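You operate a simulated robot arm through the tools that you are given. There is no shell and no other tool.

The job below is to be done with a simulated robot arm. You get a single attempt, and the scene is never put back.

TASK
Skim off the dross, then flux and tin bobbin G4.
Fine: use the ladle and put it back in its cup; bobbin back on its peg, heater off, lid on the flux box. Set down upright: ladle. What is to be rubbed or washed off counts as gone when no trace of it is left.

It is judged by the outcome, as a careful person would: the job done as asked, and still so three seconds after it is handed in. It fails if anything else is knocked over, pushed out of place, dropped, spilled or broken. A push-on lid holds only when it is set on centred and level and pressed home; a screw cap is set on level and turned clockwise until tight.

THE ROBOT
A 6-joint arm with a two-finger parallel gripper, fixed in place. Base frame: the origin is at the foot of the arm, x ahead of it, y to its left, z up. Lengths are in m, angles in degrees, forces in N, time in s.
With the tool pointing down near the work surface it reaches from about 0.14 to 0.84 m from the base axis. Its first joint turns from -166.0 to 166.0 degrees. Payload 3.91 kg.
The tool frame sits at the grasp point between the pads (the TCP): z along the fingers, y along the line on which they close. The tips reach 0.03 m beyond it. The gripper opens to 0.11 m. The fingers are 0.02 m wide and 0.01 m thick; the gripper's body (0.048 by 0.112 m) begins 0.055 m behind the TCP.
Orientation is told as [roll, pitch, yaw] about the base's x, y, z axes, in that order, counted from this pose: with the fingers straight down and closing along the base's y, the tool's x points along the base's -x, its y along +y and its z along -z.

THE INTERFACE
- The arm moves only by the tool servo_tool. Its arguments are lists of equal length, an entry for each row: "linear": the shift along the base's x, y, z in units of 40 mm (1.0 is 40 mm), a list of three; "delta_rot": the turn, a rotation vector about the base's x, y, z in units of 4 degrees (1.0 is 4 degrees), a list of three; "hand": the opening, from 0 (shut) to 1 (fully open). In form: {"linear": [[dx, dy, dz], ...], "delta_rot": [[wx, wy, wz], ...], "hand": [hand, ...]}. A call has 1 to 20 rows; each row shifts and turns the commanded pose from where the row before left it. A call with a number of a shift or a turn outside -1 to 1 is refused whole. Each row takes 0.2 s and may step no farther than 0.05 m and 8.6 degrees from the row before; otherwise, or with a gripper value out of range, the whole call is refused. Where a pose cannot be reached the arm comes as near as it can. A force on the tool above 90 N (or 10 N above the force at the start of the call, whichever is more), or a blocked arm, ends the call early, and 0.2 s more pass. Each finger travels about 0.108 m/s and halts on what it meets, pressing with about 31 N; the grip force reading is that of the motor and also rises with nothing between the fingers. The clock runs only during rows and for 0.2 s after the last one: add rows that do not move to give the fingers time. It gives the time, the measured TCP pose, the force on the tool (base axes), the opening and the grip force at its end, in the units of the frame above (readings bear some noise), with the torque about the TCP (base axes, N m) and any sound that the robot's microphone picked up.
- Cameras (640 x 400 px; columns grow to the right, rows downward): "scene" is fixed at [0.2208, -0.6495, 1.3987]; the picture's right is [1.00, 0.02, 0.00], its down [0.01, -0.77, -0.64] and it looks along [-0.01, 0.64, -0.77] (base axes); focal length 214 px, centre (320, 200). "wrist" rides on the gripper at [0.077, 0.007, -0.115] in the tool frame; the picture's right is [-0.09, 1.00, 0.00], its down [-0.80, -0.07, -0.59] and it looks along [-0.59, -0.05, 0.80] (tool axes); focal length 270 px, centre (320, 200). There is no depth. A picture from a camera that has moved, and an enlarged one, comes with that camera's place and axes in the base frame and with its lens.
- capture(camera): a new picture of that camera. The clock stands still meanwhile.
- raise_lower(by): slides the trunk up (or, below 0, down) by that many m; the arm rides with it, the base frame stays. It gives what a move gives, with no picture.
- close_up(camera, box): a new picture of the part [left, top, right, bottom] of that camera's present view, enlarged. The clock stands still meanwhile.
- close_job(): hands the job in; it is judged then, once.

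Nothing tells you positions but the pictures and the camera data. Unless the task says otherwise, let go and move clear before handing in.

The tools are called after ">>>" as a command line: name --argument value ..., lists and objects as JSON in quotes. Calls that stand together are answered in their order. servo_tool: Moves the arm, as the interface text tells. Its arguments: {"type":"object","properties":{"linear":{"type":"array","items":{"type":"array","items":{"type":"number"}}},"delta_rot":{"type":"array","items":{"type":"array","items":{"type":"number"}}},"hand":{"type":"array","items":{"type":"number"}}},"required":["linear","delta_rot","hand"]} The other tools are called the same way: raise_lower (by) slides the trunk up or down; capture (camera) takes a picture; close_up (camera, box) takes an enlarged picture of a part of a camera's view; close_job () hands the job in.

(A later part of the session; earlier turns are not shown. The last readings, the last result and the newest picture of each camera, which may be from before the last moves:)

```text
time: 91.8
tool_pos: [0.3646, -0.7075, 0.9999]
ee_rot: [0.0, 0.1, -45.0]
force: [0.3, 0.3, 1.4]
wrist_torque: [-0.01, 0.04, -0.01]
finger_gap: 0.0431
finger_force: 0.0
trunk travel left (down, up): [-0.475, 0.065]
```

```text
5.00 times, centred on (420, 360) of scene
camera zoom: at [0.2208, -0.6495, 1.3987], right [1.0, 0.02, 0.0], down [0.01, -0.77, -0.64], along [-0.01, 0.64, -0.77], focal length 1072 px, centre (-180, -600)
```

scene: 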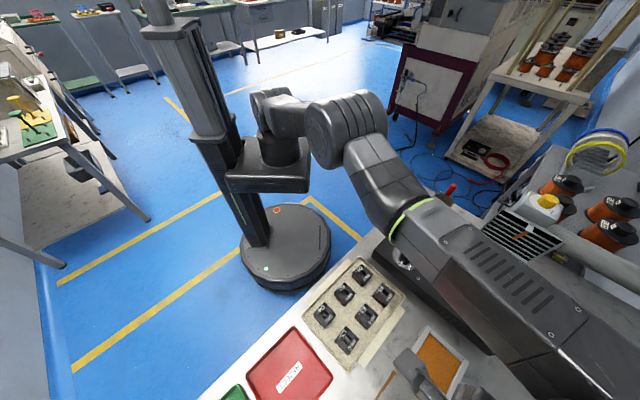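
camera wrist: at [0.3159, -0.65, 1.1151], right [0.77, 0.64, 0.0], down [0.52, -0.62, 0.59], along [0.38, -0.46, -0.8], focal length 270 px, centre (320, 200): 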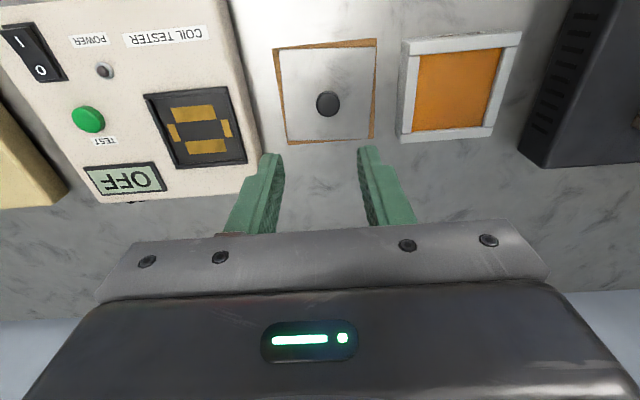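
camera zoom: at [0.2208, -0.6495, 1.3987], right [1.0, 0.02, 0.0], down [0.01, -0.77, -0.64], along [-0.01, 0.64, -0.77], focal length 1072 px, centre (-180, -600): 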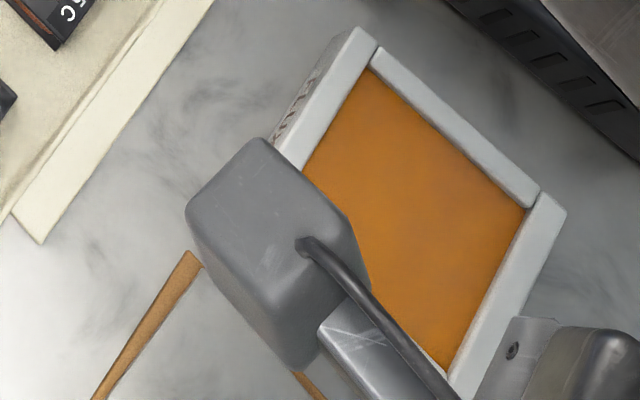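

The lid is 91.5 mm square on a thin pad (top z ≈0.825), its knob (24 mm wide, top ≈0.846) at (0.374, -0.707), and it is turned about 3.6° clockwise relative to the box. I turn the tool to match, centre over the knob and descend partway to check.

>>> servo_tool --linear '[[0.245, 0, 0], [0, 0, -0.8], [0, 0, -0.8], [0, 0, -0.8], [0, 0, 0], [0, 0, 0]]' --delta_rot '[[0, 0, -0.9], [0, 0, 0], [0, 0, 0], [0, 0, 0], [0, 0, 0], [0, 0, 0]]' --hand '[0.39, 0.39, 0.39, 0.39, 0.39, 0.39]'

>>> capture --camera "wrist"

>>> close_up --camera "wrist" --box '[220, 60, 420, 220]'

```text
time: 93.2
tool_pos: [0.3762, -0.7078, 0.9022]
ee_rot: [0.0, 0.0, -48.6]
force: [0.0, -0.3, 0.0]
wrist_torque: [0.02, 0.01, 0.03]
finger_gap: 0.0427
finger_force: 0.0
trunk travel left (down, up): [-0.475, 0.065]
```

```text
taken
camera wrist: at [0.33, -0.6468, 1.0162], right [0.81, 0.59, 0.0], down [0.48, -0.65, 0.59], along [0.35, -0.48, -0.8], focal length 270 px, centre (320, 200)
```

wrist: 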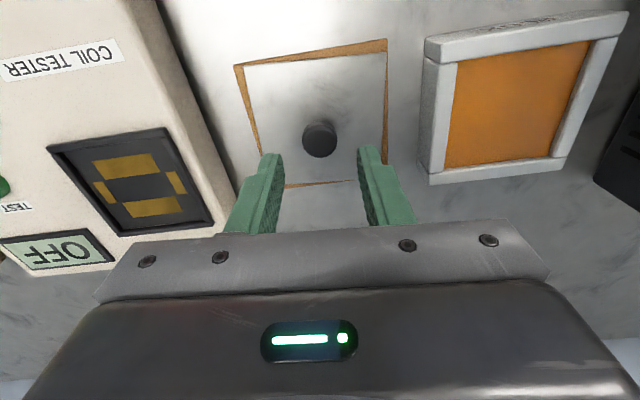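

```text
2.50 times, centred on (320, 140) of wrist
camera zoom: at [0.33, -0.6468, 1.0162], right [0.81, 0.59, 0.0], down [0.48, -0.65, 0.59], along [0.35, -0.48, -0.8], focal length 676 px, centre (320, 350)
```

zoom: 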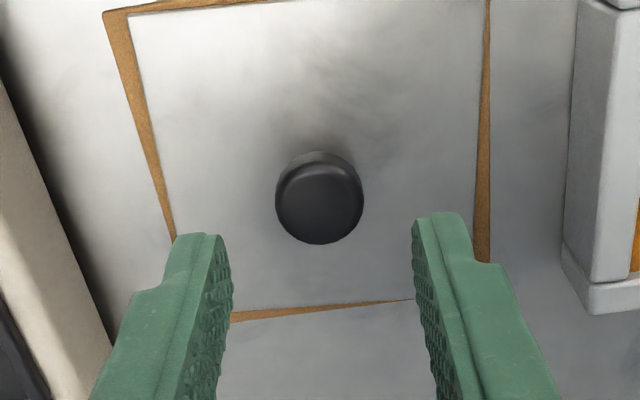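

The knob is centred between the fingers. I descend and close on it.

>>> servo_tool --linear '[[0, 0, -0.5], [0, 0, -0.3], [0, 0, -0.2], [0, 0, 0], [0, 0, 0], [0, 0, 0], [0, 0, 0], [0, 0, 0]]' --delta_rot '[[0, 0, 0], [0, 0, 0], [0, 0, 0], [0, 0, 0], [0, 0, 0], [0, 0, 0], [0, 0, 0], [0, 0, 0]]' --hand '[0.39, 0.39, 0.39, 0.39, 0.28, 0.15, 0.05, 0.05]'

>>> close_up --camera "wrist" --box '[220, 60, 420, 220]'

```text
time: 95.0
tool_pos: [0.3771, -0.7068, 0.8629]
ee_rot: [0.0, 0.1, -48.6]
force: [-0.6, 0.8, -0.3]
wrist_torque: [0.03, 0.01, 0.0]
finger_gap: 0.0224
finger_force: 30.7
trunk travel left (down, up): [-0.475, 0.065]
```

```text
2.50 times, centred on (320, 140) of wrist
camera zoom: at [0.3304, -0.6461, 0.9765], right [0.81, 0.59, 0.0], down [0.48, -0.65, 0.59], along [0.35, -0.48, -0.8], focal length 676 px, centre (320, 350)
```

zoom: 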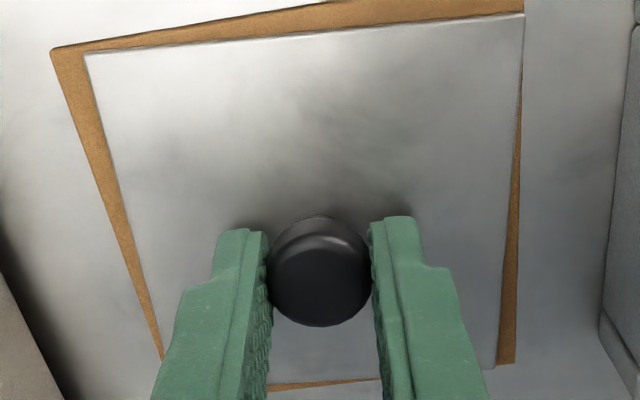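

>>> servo_tool --linear '[[0, 0, 0.05], [0, 0, 0.1], [0, 0, 0.15], [0, 0, 0.3], [0, 0, 0.5], [0, 0, 0.7], [0, 0, 0.7], [0, 0, 0]]' --delta_rot '[[0, 0, 0], [0, 0, 0], [0, 0, 0], [0, 0, 0], [0, 0, 0], [0, 0, 0], [0, 0, 0], [0, 0, 0]]' --hand '[0.05, 0.05, 0.05, 0.05, 0.05, 0.05, 0.05, 0.05]'

>>> capture --camera "wrist"

>>> close_up --camera "wrist" --box '[220, 60, 420, 220]'

>>> close_up --camera "scene" --box '[340, 280, 520, 400]'

```text
time: 96.8
tool_pos: [0.3765, -0.7078, 0.9642]
ee_rot: [0.0, 0.0, -48.6]
force: [0.3, -0.3, -0.5]
wrist_torque: [-0.01, -0.02, -0.04]
finger_gap: 0.0226
finger_force: 31.8
trunk travel left (down, up): [-0.475, 0.065]
```

```text
taken
camera wrist: at [0.3318, -0.6459, 1.0785], right [0.81, 0.59, 0.0], down [0.48, -0.65, 0.59], along [0.35, -0.48, -0.8], focal length 270 px, centre (320, 200)
```

wrist: 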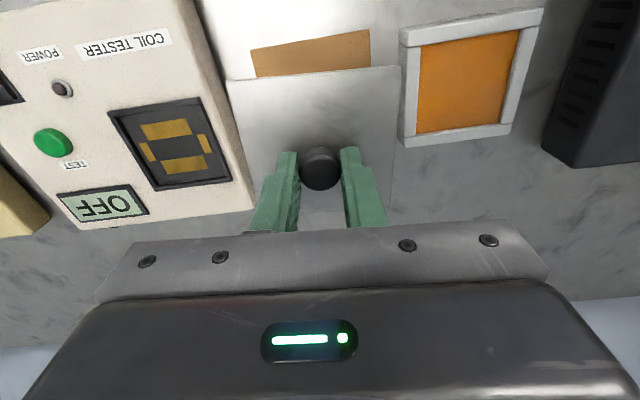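

```text
2.50 times, centred on (320, 140) of wrist
camera zoom: at [0.3318, -0.6459, 1.0785], right [0.81, 0.59, 0.0], down [0.48, -0.65, 0.59], along [0.35, -0.48, -0.8], focal length 676 px, centre (320, 350)
```

zoom: 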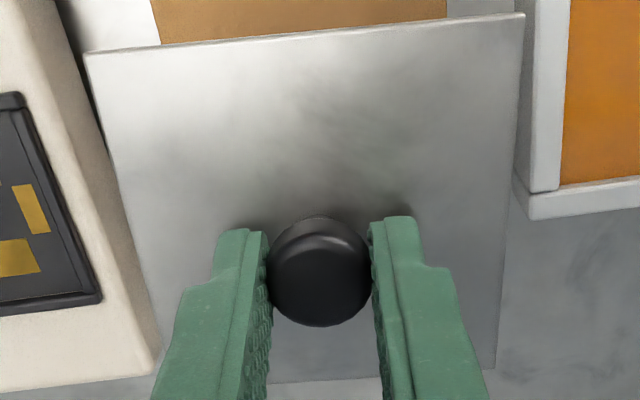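

```text
3.33 times, centred on (430, 340) of scene
camera zoom: at [0.2208, -0.6495, 1.3987], right [1.0, 0.02, 0.0], down [0.01, -0.77, -0.64], along [-0.01, 0.64, -0.77], focal length 715 px, centre (-47, -267)
```

zoom: 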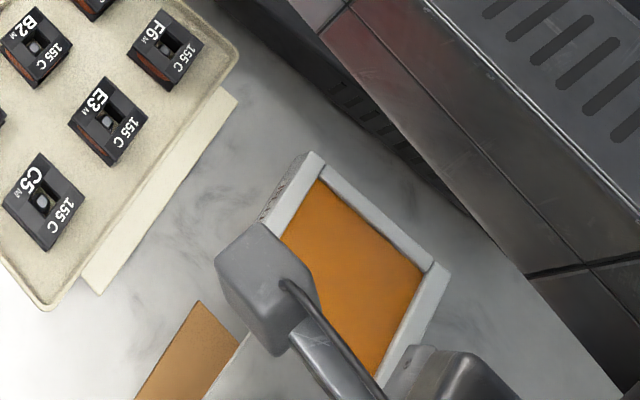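

The lid hangs level and square in the grip. Before moving over the box I take one more close look at the box for its exact centre and angle.

>>> close_up --camera "wrist" --box '[385, 0, 555, 155]'

```text
2.58 times, centred on (470, 78) of wrist
camera zoom: at [0.3318, -0.6459, 1.0785], right [0.81, 0.59, 0.0], down [0.48, -0.65, 0.59], along [0.35, -0.48, -0.8], focal length 698 px, centre (-67, 516)
```

zoom: 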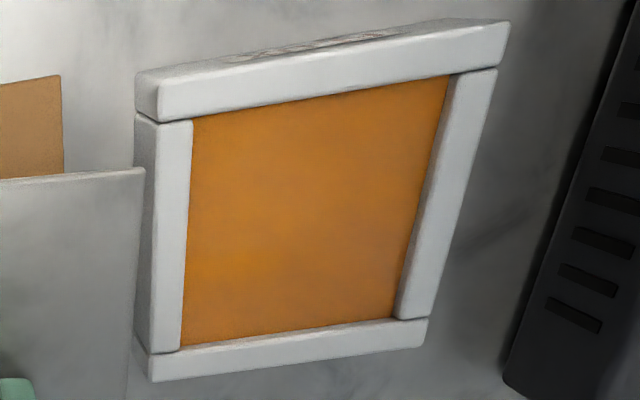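

Box outer is ~92 mm, centre (0.4597, -0.6225), turned ~45.2°. I move the lid over it, turning the tool to about -44.8, and lower to just above the rim.

>>> servo_tool --linear '[[0.4, 0.41, 0], [0.55, 0.565, 0], [0.6, 0.61, 0], [0.52, 0.535, 0], [0, 0, 0], [0, 0, -0.6], [0, 0, -0.6], [0, 0, -0.3], [0, 0, 0], [0, 0, 0]]' --delta_rot '[[0, 0, 0.235], [0, 0, 0.235], [0, 0, 0.235], [0, 0, 0.235], [0, 0, 0], [0, 0, 0], [0, 0, 0], [0, 0, 0], [0, 0, 0], [0, 0, 0]]' --hand '[0.05, 0.05, 0.05, 0.05, 0.05, 0.05, 0.05, 0.05, 0.05, 0.05]'

>>> close_up --camera "wrist" --box '[220, 60, 420, 220]'

>>> close_up --camera "scene" --box '[380, 300, 500, 400]'

```text
time: 99.0
tool_pos: [0.4588, -0.6227, 0.9032]
ee_rot: [0.0, 0.0, -44.8]
force: [-0.3, 0.4, -0.4]
wrist_torque: [0.01, 0.02, -0.02]
finger_gap: 0.0224
finger_force: 31.2
trunk travel left (down, up): [-0.475, 0.065]
```

```text
2.50 times, centred on (320, 140) of wrist
camera zoom: at [0.4096, -0.5645, 1.0171], right [0.76, 0.64, 0.0], down [0.52, -0.61, 0.59], along [0.38, -0.45, -0.8], focal length 676 px, centre (320, 350)
```

zoom: 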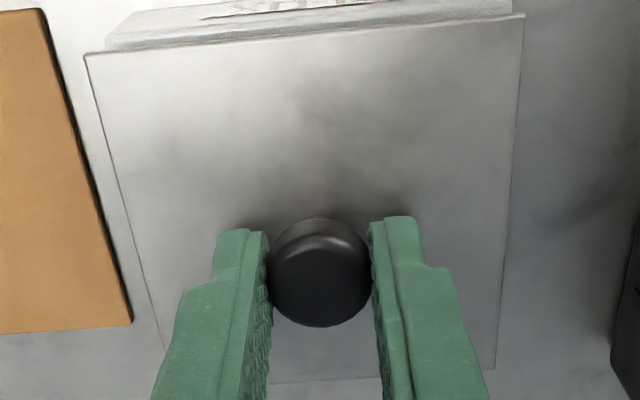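

```text
4.00 times, centred on (440, 350) of scene
camera zoom: at [0.2208, -0.6495, 1.3987], right [1.0, 0.02, 0.0], down [0.01, -0.77, -0.64], along [-0.01, 0.64, -0.77], focal length 858 px, centre (-160, -400)
```

zoom: 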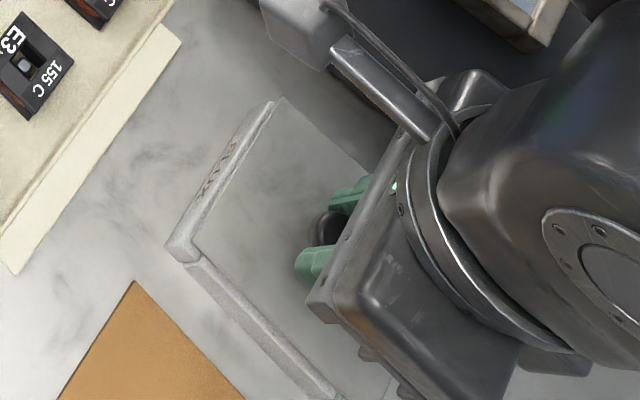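

The lid edge is parallel to the box and centred. I lower slowly until it touches.

>>> servo_tool --linear '[[0, 0, -0.1], [0, 0, -0.05], [0, 0, 0]]' --delta_rot '[[0, 0, 0], [0, 0, 0], [0, 0, 0]]' --hand '[0.05, 0.05, 0.05]'

>>> close_up --camera "wrist" --box '[220, 60, 420, 220]'

>>> close_up --camera "scene" --box '[390, 310, 470, 400]'

```text
time: 99.8
tool_pos: [0.4597, -0.6233, 0.8965]
ee_rot: [0.0, 0.0, -44.8]
force: [-0.5, 0.7, -0.8]
wrist_torque: [-0.01, 0.01, -0.01]
finger_gap: 0.0226
finger_force: 31.1
trunk travel left (down, up): [-0.475, 0.065]
```

```text
2.50 times, centred on (320, 140) of wrist
camera zoom: at [0.4094, -0.5644, 1.0115], right [0.76, 0.64, 0.0], down [0.52, -0.61, 0.59], along [0.38, -0.45, -0.8], focal length 676 px, centre (320, 350)
```

zoom: 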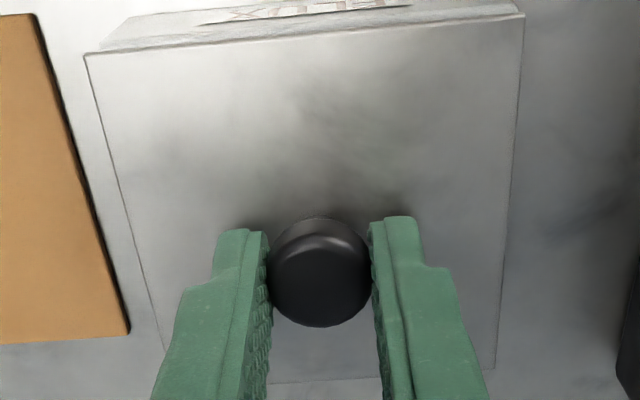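

```text
4.44 times, centred on (430, 355) of scene
camera zoom: at [0.2208, -0.6495, 1.3987], right [1.0, 0.02, 0.0], down [0.01, -0.77, -0.64], along [-0.01, 0.64, -0.77], focal length 953 px, centre (-169, -489)
```

zoom: 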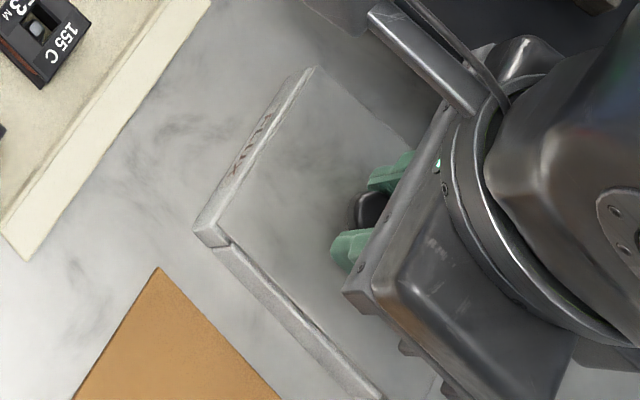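

>>> servo_tool --linear '[[0.015, 0.015, -0.05], [0, 0, 0]]' --delta_rot '[[0, 0, 0], [0, 0, 0]]' --hand '[0.05, 0.05]'

>>> servo_tool --linear '[[0, 0, -0.04], [0, 0, 0]]' --delta_rot '[[0, 0, 0], [0, 0, 0]]' --hand '[0.05, 0.05]'

>>> close_up --camera "wrist" --box '[220, 60, 420, 220]'

>>> close_up --camera "scene" --box '[390, 310, 470, 400]'

```text
time: 100.4
tool_pos: [0.4596, -0.6224, 0.8947]
ee_rot: [-0.1, 0.1, -44.8]
force: [-0.3, -0.2, -0.6]
wrist_torque: [0.02, 0.0, -0.02]
finger_gap: 0.0224
finger_force: 30.9
trunk travel left (down, up): [-0.475, 0.065]
```

```text
time: 101.0
tool_pos: [0.4602, -0.6232, 0.8926]
ee_rot: [0.0, 0.0, -44.8]
force: [0.3, -0.3, -0.2]
wrist_torque: [-0.01, -0.02, 0.0]
finger_gap: 0.0225
finger_force: 31.1
trunk travel left (down, up): [-0.475, 0.065]
```

```text
2.50 times, centred on (320, 140) of wrist
camera zoom: at [0.4103, -0.5643, 1.0076], right [0.76, 0.64, 0.0], down [0.52, -0.61, 0.59], along [0.38, -0.45, -0.8], focal length 676 px, centre (320, 350)
```

zoom: 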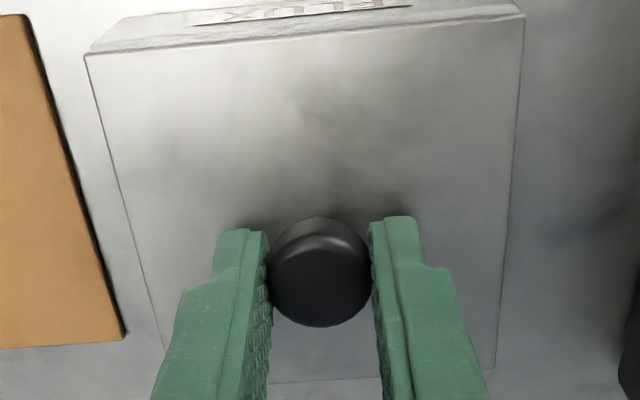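

```text
4.44 times, centred on (430, 355) of scene
camera zoom: at [0.2208, -0.6495, 1.3987], right [1.0, 0.02, 0.0], down [0.01, -0.77, -0.64], along [-0.01, 0.64, -0.77], focal length 953 px, centre (-169, -489)
```

zoom: 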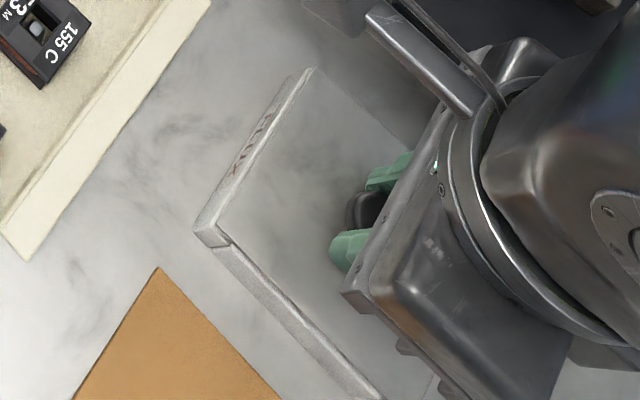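

>>> servo_tool --linear '[[0.01, 0.01, -0.03], [0, 0, 0]]' --delta_rot '[[0, 0, 0], [0, 0, 0]]' --hand '[0.05, 0.05]'

>>> servo_tool --linear '[[0, 0, -0.03], [0, 0, 0]]' --delta_rot '[[0, 0, 0], [0, 0, 0]]' --hand '[0.05, 0.05]'

>>> servo_tool --linear '[[0, 0, -0.03], [0, 0, 0]]' --delta_rot '[[0, 0, 0], [0, 0, 0]]' --hand '[0.05, 0.05]'

>>> close_up --camera "wrist" --box '[220, 60, 420, 220]'

```text
time: 101.6
tool_pos: [0.4611, -0.6218, 0.8914]
ee_rot: [-0.1, -0.1, -44.8]
force: [0.2, -1.0, -0.9]
wrist_torque: [-0.02, -0.02, 0.0]
finger_gap: 0.0224
finger_force: 31.5
trunk travel left (down, up): [-0.475, 0.065]
```

```text
time: 102.2
tool_pos: [0.462, -0.622, 0.8923]
ee_rot: [-0.1, 0.0, -44.8]
force: [-0.7, 0.1, -1.2]
wrist_torque: [-0.04, 0.02, 0.03]
finger_gap: 0.0225
finger_force: 30.3
trunk travel left (down, up): [-0.475, 0.065]
```

```text
time: 102.8
tool_pos: [0.4604, -0.6223, 0.8905]
ee_rot: [0.0, 0.0, -44.8]
force: [-0.8, 0.6, -0.2]
wrist_torque: [0.01, 0.0, 0.01]
finger_gap: 0.0224
finger_force: 30.8
trunk travel left (down, up): [-0.475, 0.065]
```

```text
2.50 times, centred on (320, 140) of wrist
camera zoom: at [0.4113, -0.5642, 1.0047], right [0.76, 0.64, 0.0], down [0.52, -0.61, 0.59], along [0.38, -0.45, -0.8], focal length 676 px, centre (320, 350)
```

zoom: 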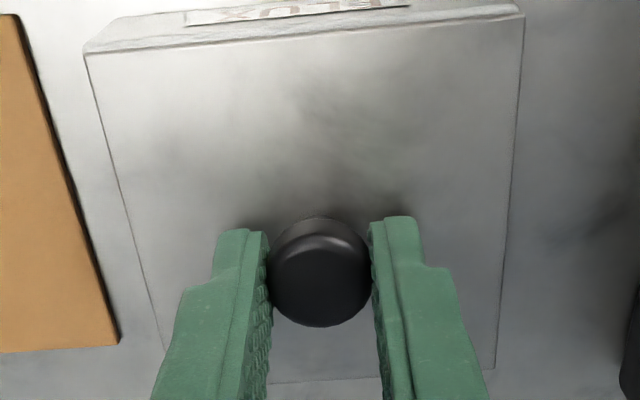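

>>> servo_tool --linear '[[0, 0, -0.03], [0, 0, 0]]' --delta_rot '[[0, 0, 0], [0, 0, 0]]' --hand '[0.05, 0.05]'

>>> servo_tool --linear '[[0, 0, -0.03], [0, 0, 0]]' --delta_rot '[[0, 0, 0], [0, 0, 0]]' --hand '[0.05, 0.05]'

>>> close_up --camera "wrist" --box '[240, 60, 420, 160]'

```text
time: 103.4
tool_pos: [0.4614, -0.6221, 0.8889]
ee_rot: [-0.1, -0.1, -44.8]
force: [1.0, 0.7, -0.4]
wrist_torque: [0.0, -0.01, -0.02]
finger_gap: 0.0227
finger_force: 30.9
trunk travel left (down, up): [-0.475, 0.065]
```

```text
time: 104.0
tool_pos: [0.4611, -0.6228, 0.8874]
ee_rot: [0.0, 0.1, -44.7]
force: [0.3, -0.4, 1.0]
wrist_torque: [0.01, 0.04, 0.05]
finger_gap: 0.0225
finger_force: 31.5
trunk travel left (down, up): [-0.475, 0.065]
```

```text
3.56 times, centred on (330, 110) of wrist
camera zoom: at [0.4108, -0.5635, 1.0025], right [0.76, 0.64, 0.0], down [0.52, -0.61, 0.59], along [0.38, -0.45, -0.8], focal length 961 px, centre (284, 520)
```

zoom: 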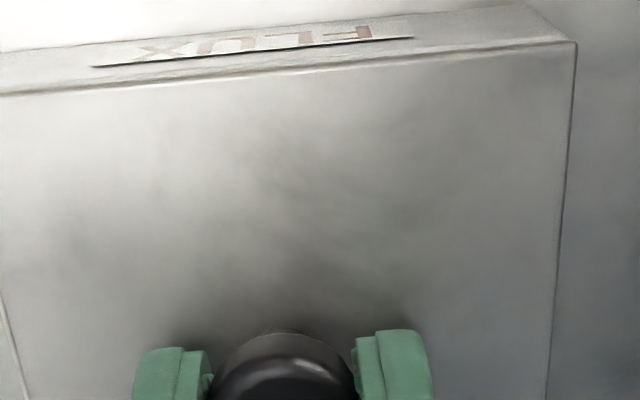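

Contact is starting. I press down progressively.

>>> servo_tool --linear '[[0, 0, -0.04], [0, 0, -0.04], [0, 0, 0]]' --delta_rot '[[0, 0, 0], [0, 0, 0], [0, 0, 0]]' --hand '[0.05, 0.05, 0.05]'

>>> servo_tool --linear '[[0, 0, -0.05], [0, 0, -0.05], [0, 0, 0]]' --delta_rot '[[0, 0, 0], [0, 0, 0], [0, 0, 0]]' --hand '[0.05, 0.05, 0.05]'

>>> close_up --camera "wrist" --box '[220, 60, 420, 220]'

```text
time: 104.8
tool_pos: [0.4613, -0.6222, 0.8878]
ee_rot: [-0.1, -0.2, -44.8]
force: [1.1, -1.1, 20.9]
wrist_torque: [0.31, 0.3, 0.01]
finger_gap: 0.0227
finger_force: 31.2
trunk travel left (down, up): [-0.475, 0.065]
```

```text
time: 105.6
tool_pos: [0.4597, -0.6223, 0.8832]
ee_rot: [-0.1, -0.3, -44.8]
force: [4.1, -5.6, 26.7]
wrist_torque: [-0.07, -0.04, -0.01]
finger_gap: 0.0222
finger_force: 30.7
trunk travel left (down, up): [-0.475, 0.065]
```

```text
2.50 times, centred on (320, 140) of wrist
camera zoom: at [0.4101, -0.5626, 0.9972], right [0.76, 0.64, 0.0], down [0.52, -0.61, 0.6], along [0.39, -0.46, -0.8], focal length 676 px, centre (320, 350)
```

zoom: 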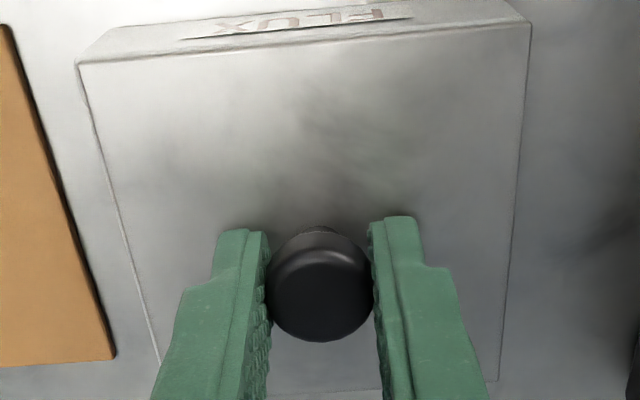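

The fingers slid down the knob while pressing. I release, rise, and look at how the lid sits before pressing from the top of the knob.

>>> servo_tool --linear '[[0, 0, 0.1], [0, 0, 0], [0, 0, 0], [0, 0, 0], [0, 0, 0.5], [0, 0, 0.7], [0, 0, 0.8], [0, 0, 0]]' --delta_rot '[[0, 0, 0], [0, 0, 0], [0, 0, 0], [0, 0, 0], [0, 0, 0], [0, 0, 0], [0, 0, 0], [0, 0, 0]]' --hand '[0.25, 0.35, 0.45, 0.45, 0.45, 0.45, 0.45, 0.45]'

>>> close_up --camera "wrist" --box '[240, 30, 400, 160]'

>>> close_up --camera "scene" --box '[385, 310, 475, 400]'

```text
time: 107.4
tool_pos: [0.4616, -0.6225, 0.9643]
ee_rot: [0.0, 0.1, -44.9]
force: [0.2, -1.0, 0.4]
wrist_torque: [-0.02, -0.03, -0.01]
finger_gap: 0.0495
finger_force: 0.1
trunk travel left (down, up): [-0.475, 0.065]
```

```text
3.08 times, centred on (320, 95) of wrist
camera zoom: at [0.4112, -0.5637, 1.0786], right [0.76, 0.64, 0.0], down [0.52, -0.61, 0.59], along [0.38, -0.45, -0.8], focal length 832 px, centre (320, 523)
```

zoom: 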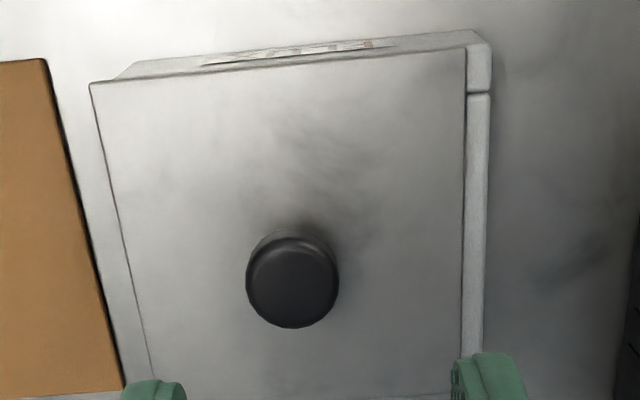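

```text
4.44 times, centred on (430, 355) of scene
camera zoom: at [0.2208, -0.6495, 1.3987], right [1.0, 0.02, 0.0], down [0.01, -0.77, -0.64], along [-0.01, 0.64, -0.77], focal length 953 px, centre (-169, -489)
```

zoom: 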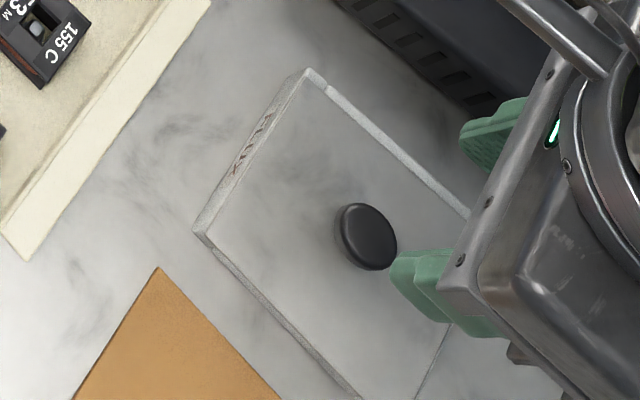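

The lid was dragged ~7 mm toward -a when I released while rising; it just rests there. I'll regrip the knob, recentre, and this time release before rising, then press on the knob top.

>>> servo_tool --linear '[[-0.128, -0.128, 0], [0, 0, -0.7], [0, 0, -0.7], [0, 0, -0.5], [0, 0, 0], [0, 0, 0], [0, 0, 0], [0, 0, 0], [0, 0, 0], [0, 0, 0]]' --delta_rot '[[0, 0, 0], [0, 0, 0], [0, 0, 0], [0, 0, 0], [0, 0, 0], [0, 0, 0], [0, 0, 0], [0, 0, 0], [0, 0, 0], [0, 0, 0]]' --hand '[0.45, 0.45, 0.45, 0.45, 0.45, 0.35, 0.28, 0.2, 0.05, 0.05]'

>>> close_up --camera "wrist" --box '[220, 60, 420, 220]'

```text
time: 109.6
tool_pos: [0.4561, -0.6285, 0.8895]
ee_rot: [0.0, 0.0, -44.8]
force: [1.0, -0.3, -0.5]
wrist_torque: [-0.01, -0.01, 0.0]
finger_gap: 0.0226
finger_force: 31.1
trunk travel left (down, up): [-0.475, 0.065]
```

```text
2.50 times, centred on (320, 140) of wrist
camera zoom: at [0.4065, -0.5691, 1.0044], right [0.76, 0.64, 0.0], down [0.52, -0.61, 0.59], along [0.38, -0.45, -0.8], focal length 676 px, centre (320, 350)
```

zoom: 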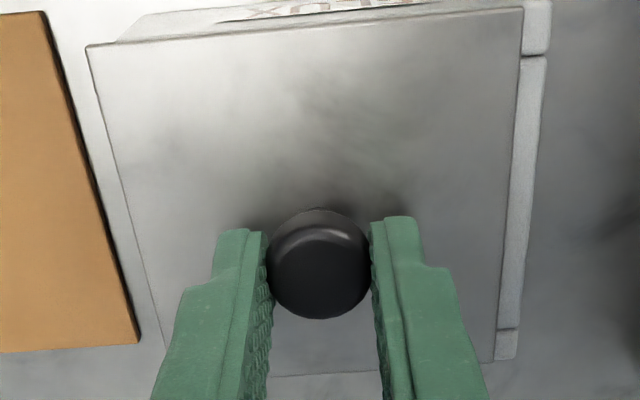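

>>> close_up --camera "wrist" --box '[360, 30, 420, 90]'

>>> close_up --camera "wrist" --box '[360, 160, 420, 220]'

>>> close_up --camera "wrist" --box '[210, 40, 270, 100]'

```text
6.67 times, centred on (390, 60) of wrist
camera zoom: at [0.4065, -0.5691, 1.0044], right [0.76, 0.64, 0.0], down [0.52, -0.61, 0.59], along [0.38, -0.45, -0.8], focal length 1802 px, centre (-147, 1133)
```

zoom: 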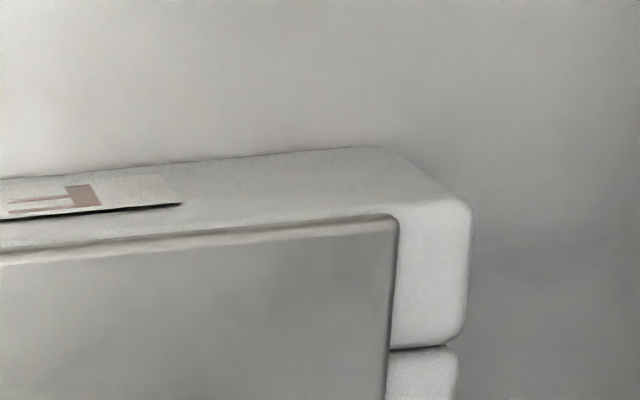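

```text
6.67 times, centred on (390, 190) of wrist
camera zoom: at [0.4065, -0.5691, 1.0044], right [0.76, 0.64, 0.0], down [0.52, -0.61, 0.59], along [0.38, -0.45, -0.8], focal length 1802 px, centre (-147, 267)
```

zoom: 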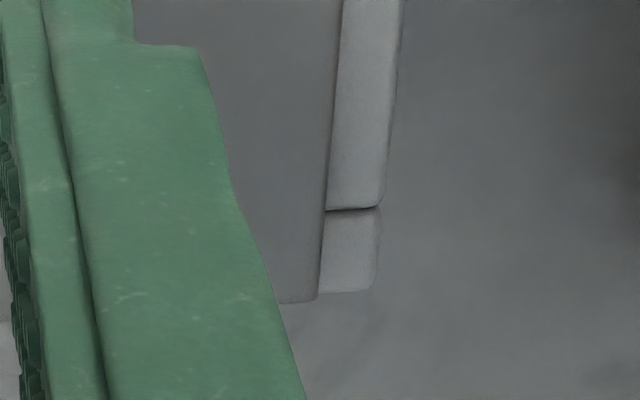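

```text
6.67 times, centred on (240, 70) of wrist
camera zoom: at [0.4065, -0.5691, 1.0044], right [0.76, 0.64, 0.0], down [0.52, -0.61, 0.59], along [0.38, -0.45, -0.8], focal length 1802 px, centre (853, 1067)
```

zoom: 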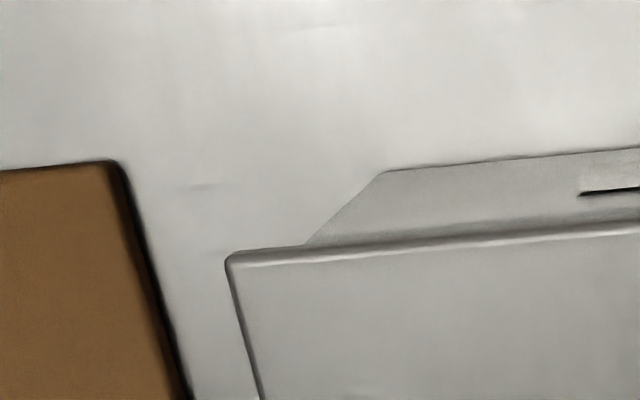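

Edges are parallel; the lid needs about +6 mm along a and +1 mm along b. I lift slightly, shift, and set it down, then release without rising.

>>> servo_tool --linear '[[0, 0, 0.08], [0.063, 0.043, 0], [0.0625, 0.0436, 0], [0, 0, 0], [0, 0, 0]]' --delta_rot '[[0, 0, 0], [0, 0, 0], [0, 0, 0], [0, 0, 0], [0, 0, 0]]' --hand '[0.05, 0.05, 0.05, 0.05, 0.05]'

>>> close_up --camera "wrist" --box '[220, 60, 420, 220]'

>>> close_up --camera "wrist" --box '[360, 160, 420, 220]'

>>> close_up --camera "wrist" --box '[210, 40, 270, 100]'

>>> close_up --camera "wrist" --box '[360, 30, 420, 90]'

```text
time: 110.8
tool_pos: [0.4616, -0.623, 0.8926]
ee_rot: [0.0, 0.0, -44.9]
force: [-0.3, -1.0, -1.3]
wrist_torque: [0.0, 0.0, 0.02]
finger_gap: 0.0228
finger_force: 31.0
trunk travel left (down, up): [-0.475, 0.065]
```

```text
2.50 times, centred on (320, 140) of wrist
camera zoom: at [0.4116, -0.5655, 1.0067], right [0.76, 0.64, 0.0], down [0.52, -0.61, 0.59], along [0.38, -0.45, -0.8], focal length 676 px, centre (320, 350)
```

zoom: 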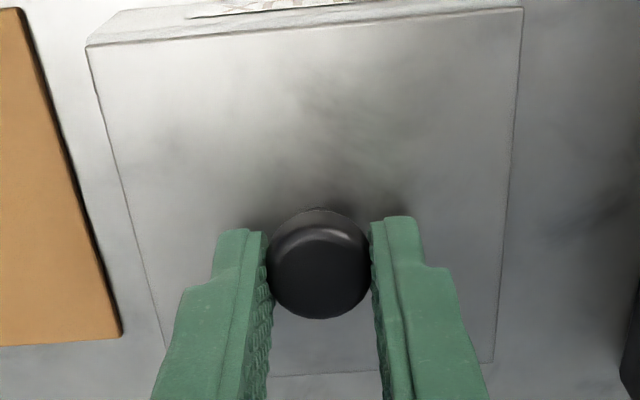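

```text
6.67 times, centred on (390, 190) of wrist
camera zoom: at [0.4116, -0.5655, 1.0067], right [0.76, 0.64, 0.0], down [0.52, -0.61, 0.59], along [0.38, -0.45, -0.8], focal length 1802 px, centre (-147, 267)
```

zoom: 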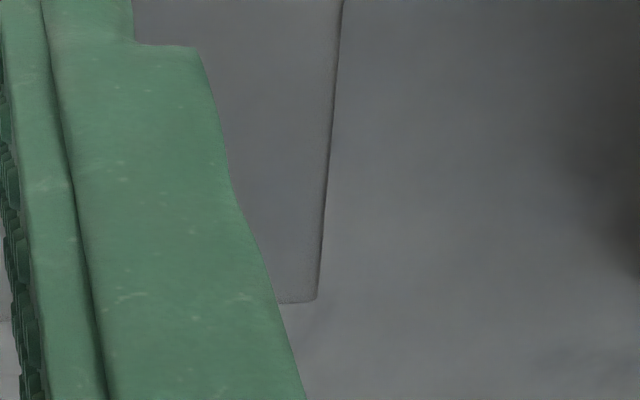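

```text
6.67 times, centred on (240, 70) of wrist
camera zoom: at [0.4116, -0.5655, 1.0067], right [0.76, 0.64, 0.0], down [0.52, -0.61, 0.59], along [0.38, -0.45, -0.8], focal length 1802 px, centre (853, 1067)
```

zoom: 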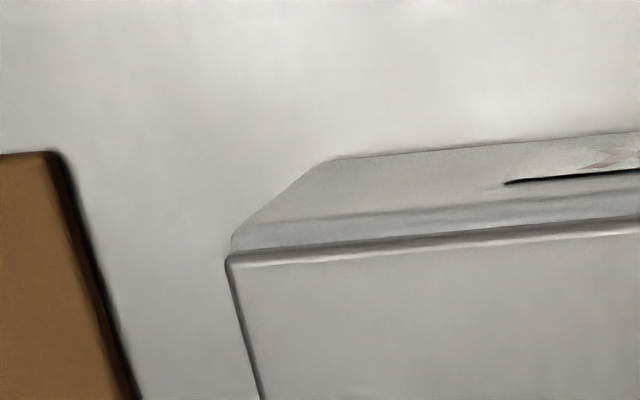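

```text
6.67 times, centred on (390, 60) of wrist
camera zoom: at [0.4116, -0.5655, 1.0067], right [0.76, 0.64, 0.0], down [0.52, -0.61, 0.59], along [0.38, -0.45, -0.8], focal length 1802 px, centre (-147, 1133)
```

zoom: 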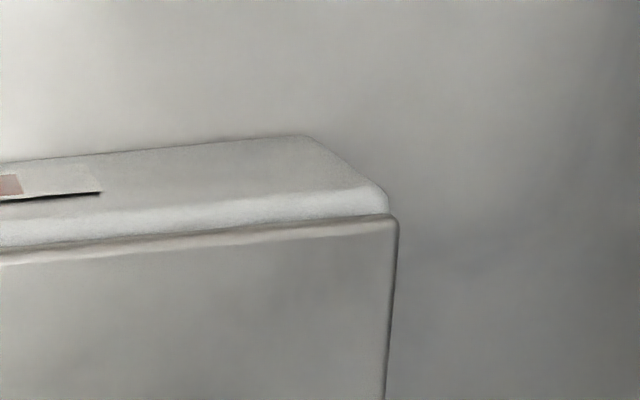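

Well centred now (≈1 mm margins all round). I lower it onto the rim.

>>> servo_tool --linear '[[0.014, -0.014, -0.05], [0, 0, -0.04], [0, 0, 0]]' --delta_rot '[[0, 0, 0], [0, 0, 0], [0, 0, 0]]' --hand '[0.05, 0.05, 0.05]'

>>> servo_tool --linear '[[0, 0, -0.03], [0, 0, 0]]' --delta_rot '[[0, 0, 0], [0, 0, 0]]' --hand '[0.05, 0.05]'

```text
time: 111.6
tool_pos: [0.4624, -0.6237, 0.8899]
ee_rot: [-0.1, -0.1, -44.8]
force: [-1.3, -1.1, 5.1]
wrist_torque: [0.15, 0.2, 0.05]
finger_gap: 0.0227
finger_force: 31.1
trunk travel left (down, up): [-0.475, 0.065]
```

```text
time: 112.2
tool_pos: [0.4618, -0.6251, 0.8894]
ee_rot: [-0.1, -0.2, -44.8]
force: [3.5, -5.5, 16.5]
wrist_torque: [0.3, 0.35, 0.05]
finger_gap: 0.0227
finger_force: 31.1
trunk travel left (down, up): [-0.475, 0.065]
```

The lid is seated on the rim. I ease the load, open the fingers fully before rising, then check that it stayed centred.

>>> servo_tool --linear '[[0, 0, 0.035], [0, 0, 0], [0, 0, 0], [0, 0, 0], [0, 0, 0], [0, 0, 0]]' --delta_rot '[[0, 0, 0], [0, 0, 0], [0, 0, 0], [0, 0, 0], [0, 0, 0], [0, 0, 0]]' --hand '[0.05, 0.05, 0.22, 0.28, 0.36, 0.4]'

>>> servo_tool --linear '[[0, 0, 0.4], [0, 0, 0.6], [0, 0, 0.6], [0, 0, 0]]' --delta_rot '[[0, 0, 0], [0, 0, 0], [0, 0, 0], [0, 0, 0]]' --hand '[0.4, 0.4, 0.4, 0.4]'

>>> close_up --camera "wrist" --box '[240, 30, 400, 160]'

>>> close_up --camera "scene" --box '[385, 310, 475, 400]'

```text
time: 113.6
tool_pos: [0.462, -0.6247, 0.8881]
ee_rot: [0.0, 0.0, -44.7]
force: [0.4, -0.1, -0.7]
wrist_torque: [-0.01, 0.03, 0.03]
finger_gap: 0.0442
finger_force: 0.0
trunk travel left (down, up): [-0.475, 0.065]
```

```text
time: 114.6
tool_pos: [0.4617, -0.6228, 0.9529]
ee_rot: [0.0, 0.1, -44.8]
force: [0.4, 0.3, -0.4]
wrist_torque: [-0.03, 0.0, 0.0]
finger_gap: 0.0441
finger_force: 0.0
trunk travel left (down, up): [-0.475, 0.065]
```

```text
3.08 times, centred on (320, 95) of wrist
camera zoom: at [0.4121, -0.5653, 1.0678], right [0.76, 0.64, 0.0], down [0.52, -0.62, 0.59], along [0.38, -0.45, -0.8], focal length 832 px, centre (320, 523)
```

zoom: 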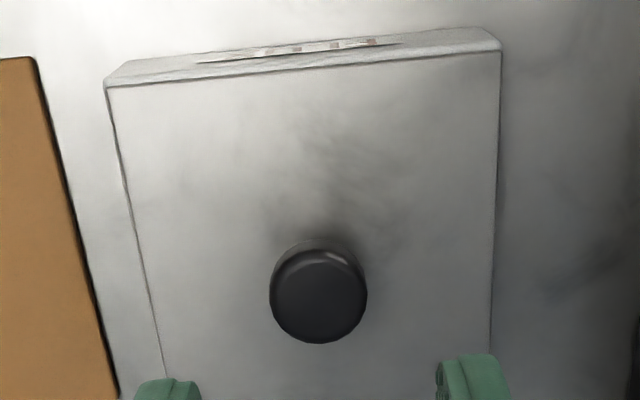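

```text
4.44 times, centred on (430, 355) of scene
camera zoom: at [0.2208, -0.6495, 1.3987], right [1.0, 0.02, 0.0], down [0.01, -0.77, -0.64], along [-0.01, 0.64, -0.77], focal length 953 px, centre (-169, -489)
```

zoom: 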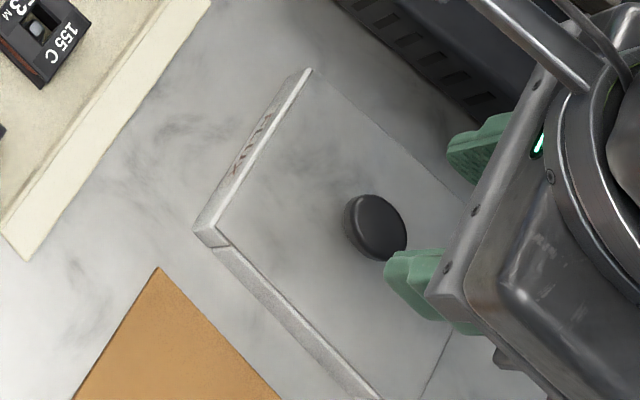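

The lid sits centred and level on the box. Now I close the fingers and press straight down on the knob.

>>> servo_tool --linear '[[-0.035, 0.035, 0], [0, 0, 0], [0, 0, -0.5], [0, 0, -0.5], [0, 0, -0.15], [0, 0, 0]]' --delta_rot '[[0, 0, 0], [0, 0, 0], [0, 0, 0], [0, 0, 0], [0, 0, 0], [0, 0, 0]]' --hand '[0, 0, 0, 0, 0, 0]'

>>> close_up --camera "wrist" --box '[240, 80, 400, 200]'

```text
time: 116.0
tool_pos: [0.4603, -0.623, 0.9059]
ee_rot: [0.0, 0.0, -44.9]
force: [-0.1, 0.2, 2.8]
wrist_torque: [0.0, 0.01, -0.03]
finger_gap: 0.0003
finger_force: 30.9
trunk travel left (down, up): [-0.475, 0.065]
```

```text
3.33 times, centred on (320, 140) of wrist
camera zoom: at [0.4106, -0.5648, 1.0216], right [0.76, 0.64, 0.0], down [0.52, -0.61, 0.59], along [0.38, -0.45, -0.8], focal length 901 px, centre (320, 400)
```

zoom: 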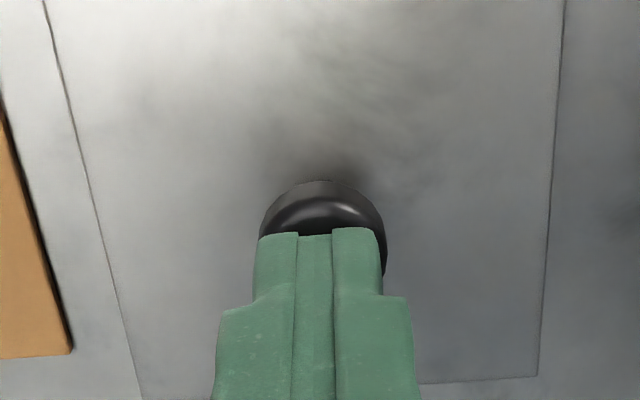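

>>> servo_tool --linear '[[0, 0, -0.05], [0, 0, -0.05], [0, 0, 0]]' --delta_rot '[[0, 0, 0], [0, 0, 0], [0, 0, 0]]' --hand '[0, 0, 0]'

>>> servo_tool --linear '[[0, 0, -0.05], [0, 0, -0.05], [0, 0, 0]]' --delta_rot '[[0, 0, 0], [0, 0, 0], [0, 0, 0]]' --hand '[0, 0, 0]'

```text
time: 116.8
tool_pos: [0.4595, -0.6239, 0.9083]
ee_rot: [-0.1, -0.4, -44.8]
force: [6.3, -3.1, 29.2]
wrist_torque: [-0.02, -0.13, -0.06]
finger_gap: 0.0002
finger_force: 31.4
trunk travel left (down, up): [-0.475, 0.065]
```

```text
time: 117.6
tool_pos: [0.4596, -0.6226, 0.9064]
ee_rot: [-0.2, -0.8, -44.8]
force: [7.5, -6.6, 48.4]
wrist_torque: [-0.06, -0.05, 0.15]
finger_gap: 0.0
finger_force: 31.4
trunk travel left (down, up): [-0.475, 0.065]
```

>>> servo_tool --linear '[[0, 0, 0.1], [0, 0, 0.1], [0, 0, 0.5], [0, 0, 0.8], [0, 0, 0.8], [0, 0, 0]]' --delta_rot '[[0, 0, 0], [0, 0, 0], [0, 0, 0], [0, 0, 0], [0, 0, 0], [0, 0, 0]]' --hand '[0, 0, 0, 0, 0.4, 0.4]'

>>> close_up --camera "wrist" --box '[240, 30, 400, 160]'

>>> close_up --camera "wrist" --box '[250, 40, 320, 90]'

>>> close_up --camera "scene" --box '[385, 310, 475, 400]'

```text
time: 119.0
tool_pos: [0.4582, -0.623, 0.9893]
ee_rot: [0.0, 0.2, -44.9]
force: [1.1, -0.4, -0.5]
wrist_torque: [0.02, 0.0, -0.01]
finger_gap: 0.044
finger_force: 0.2
trunk travel left (down, up): [-0.475, 0.065]
```

```text
3.08 times, centred on (320, 95) of wrist
camera zoom: at [0.4086, -0.5645, 1.1036], right [0.76, 0.64, 0.0], down [0.52, -0.62, 0.59], along [0.38, -0.45, -0.8], focal length 832 px, centre (320, 523)
```

zoom: 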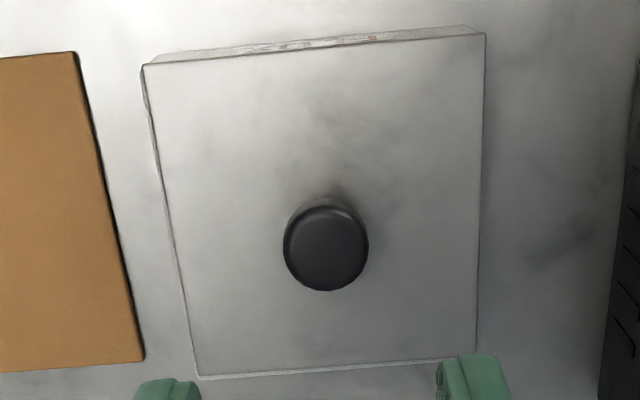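

```text
8.00 times, centred on (285, 65) of wrist
camera zoom: at [0.4086, -0.5645, 1.1036], right [0.76, 0.64, 0.0], down [0.52, -0.62, 0.59], along [0.38, -0.45, -0.8], focal length 2162 px, centre (600, 1280)
```

zoom: 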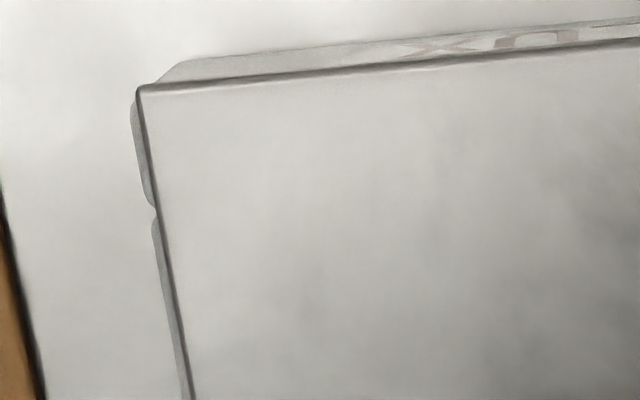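

```text
4.44 times, centred on (430, 355) of scene
camera zoom: at [0.2208, -0.6495, 1.3987], right [1.0, 0.02, 0.0], down [0.01, -0.77, -0.64], along [-0.01, 0.64, -0.77], focal length 953 px, centre (-169, -489)
```

zoom: 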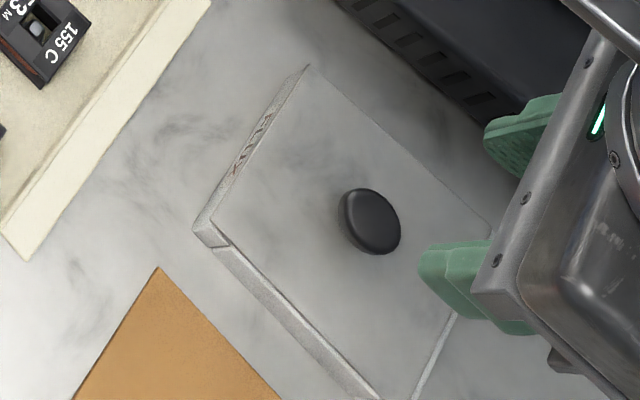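

Pressing slid the lid slightly toward me, so it isn't home yet. I tilt for a low side view to see how the lid sits on the rim.

>>> servo_tool --linear '[[-0.202, 0.202, 0], [-0.202, 0.202, 0], [-0.202, 0.202, 0], [-0.202, 0.202, 0], [-0.202, 0.202, 0], [-0.202, 0.202, -0.5], [-0.202, 0.202, -0.8], [-0.202, 0.202, -0.8], [0, 0, 0], [0, 0, 0]]' --delta_rot '[[-0.884, -0.884, 0], [-0.884, -0.884, 0], [-0.884, -0.884, 0], [-0.884, -0.884, 0], [-0.884, -0.884, 0], [-0.884, -0.884, 0], [-0.884, -0.884, 0], [-0.884, -0.884, 0], [0, 0, 0], [0, 0, 0]]' --hand '[0.8, 1, 1, 1, 1, 1, 1, 1, 1, 1]'

>>> capture --camera "wrist"

>>> close_up --camera "wrist" --box '[230, 110, 410, 210]'

```text
time: 121.2
tool_pos: [0.3934, -0.5593, 0.9053]
ee_rot: [-0.1, -40.1, -44.8]
force: [-0.5, -0.3, -0.3]
wrist_torque: [-0.02, -0.03, 0.01]
finger_gap: 0.1099
finger_force: 0.0
trunk travel left (down, up): [-0.475, 0.065]
```

```text
taken
camera wrist: at [0.3048, -0.4607, 0.9437], right [0.75, 0.66, 0.05], down [0.11, -0.21, 0.97], along [0.65, -0.72, -0.23], focal length 270 px, centre (320, 200)
```

wrist: 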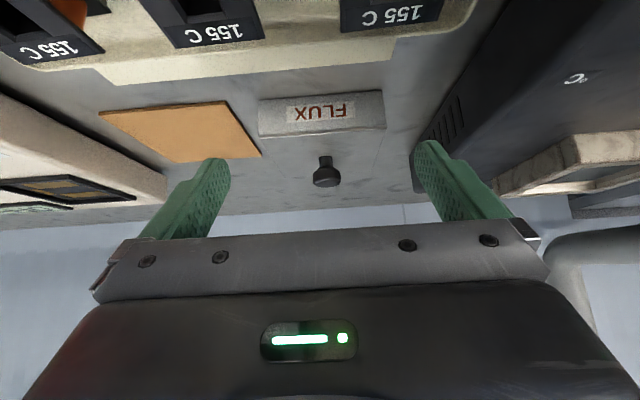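

```text
3.56 times, centred on (320, 160) of wrist
camera zoom: at [0.3048, -0.4607, 0.9437], right [0.75, 0.66, 0.05], down [0.11, -0.21, 0.97], along [0.65, -0.72, -0.23], focal length 961 px, centre (320, 342)
```

zoom: 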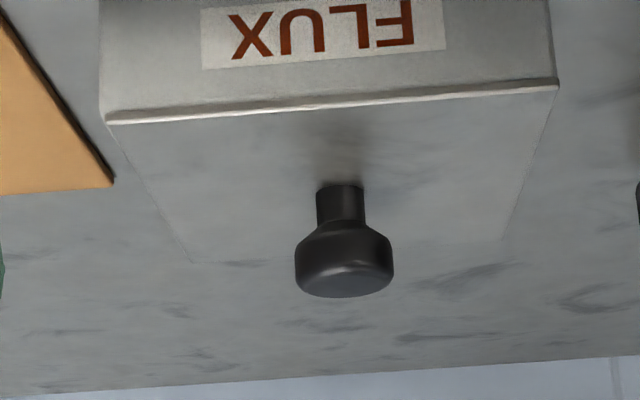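

The lid lies flat on the rim with no gap, within 1–2 mm of centre. I return above it, grip the knob, and gently test whether it holds.

>>> servo_tool --linear '[[0.202, -0.202, 0.8], [0.202, -0.202, 0.8], [0.202, -0.202, 0.5], [0.202, -0.202, 0], [0.202, -0.202, 0], [0.202, -0.202, 0], [0.202, -0.202, 0], [0.202, -0.202, 0], [0, 0, 0], [0, 0, 0]]' --delta_rot '[[0.884, 0.884, 0], [0.884, 0.884, 0], [0.884, 0.884, 0], [0.884, 0.884, 0], [0.884, 0.884, 0], [0.884, 0.884, 0], [0.884, 0.884, 0], [0.884, 0.884, 0], [0, 0, 0], [0, 0, 0]]' --hand '[1, 1, 1, 0.8, 0.6, 0.4, 0.4, 0.4, 0.4, 0.4]'

>>> close_up --camera "wrist" --box '[240, 30, 400, 160]'

```text
time: 123.4
tool_pos: [0.4602, -0.6223, 0.9906]
ee_rot: [0.0, 0.0, -44.9]
force: [-0.3, -0.6, 0.1]
wrist_torque: [0.01, -0.02, 0.02]
finger_gap: 0.0442
finger_force: 0.0
trunk travel left (down, up): [-0.475, 0.065]
```

```text
3.08 times, centred on (320, 95) of wrist
camera zoom: at [0.4105, -0.5641, 1.1046], right [0.76, 0.64, 0.0], down [0.52, -0.61, 0.59], along [0.38, -0.45, -0.8], focal length 832 px, centre (320, 523)
```

zoom: 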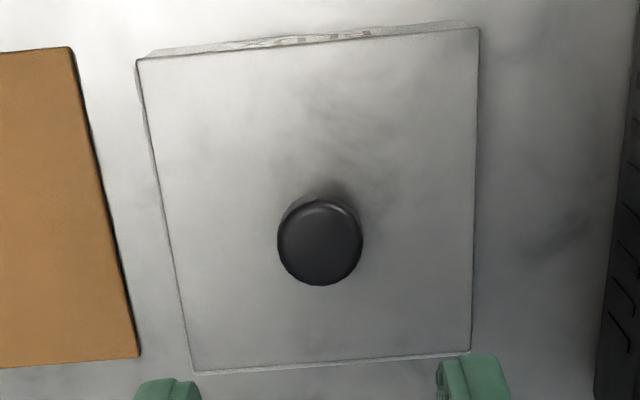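

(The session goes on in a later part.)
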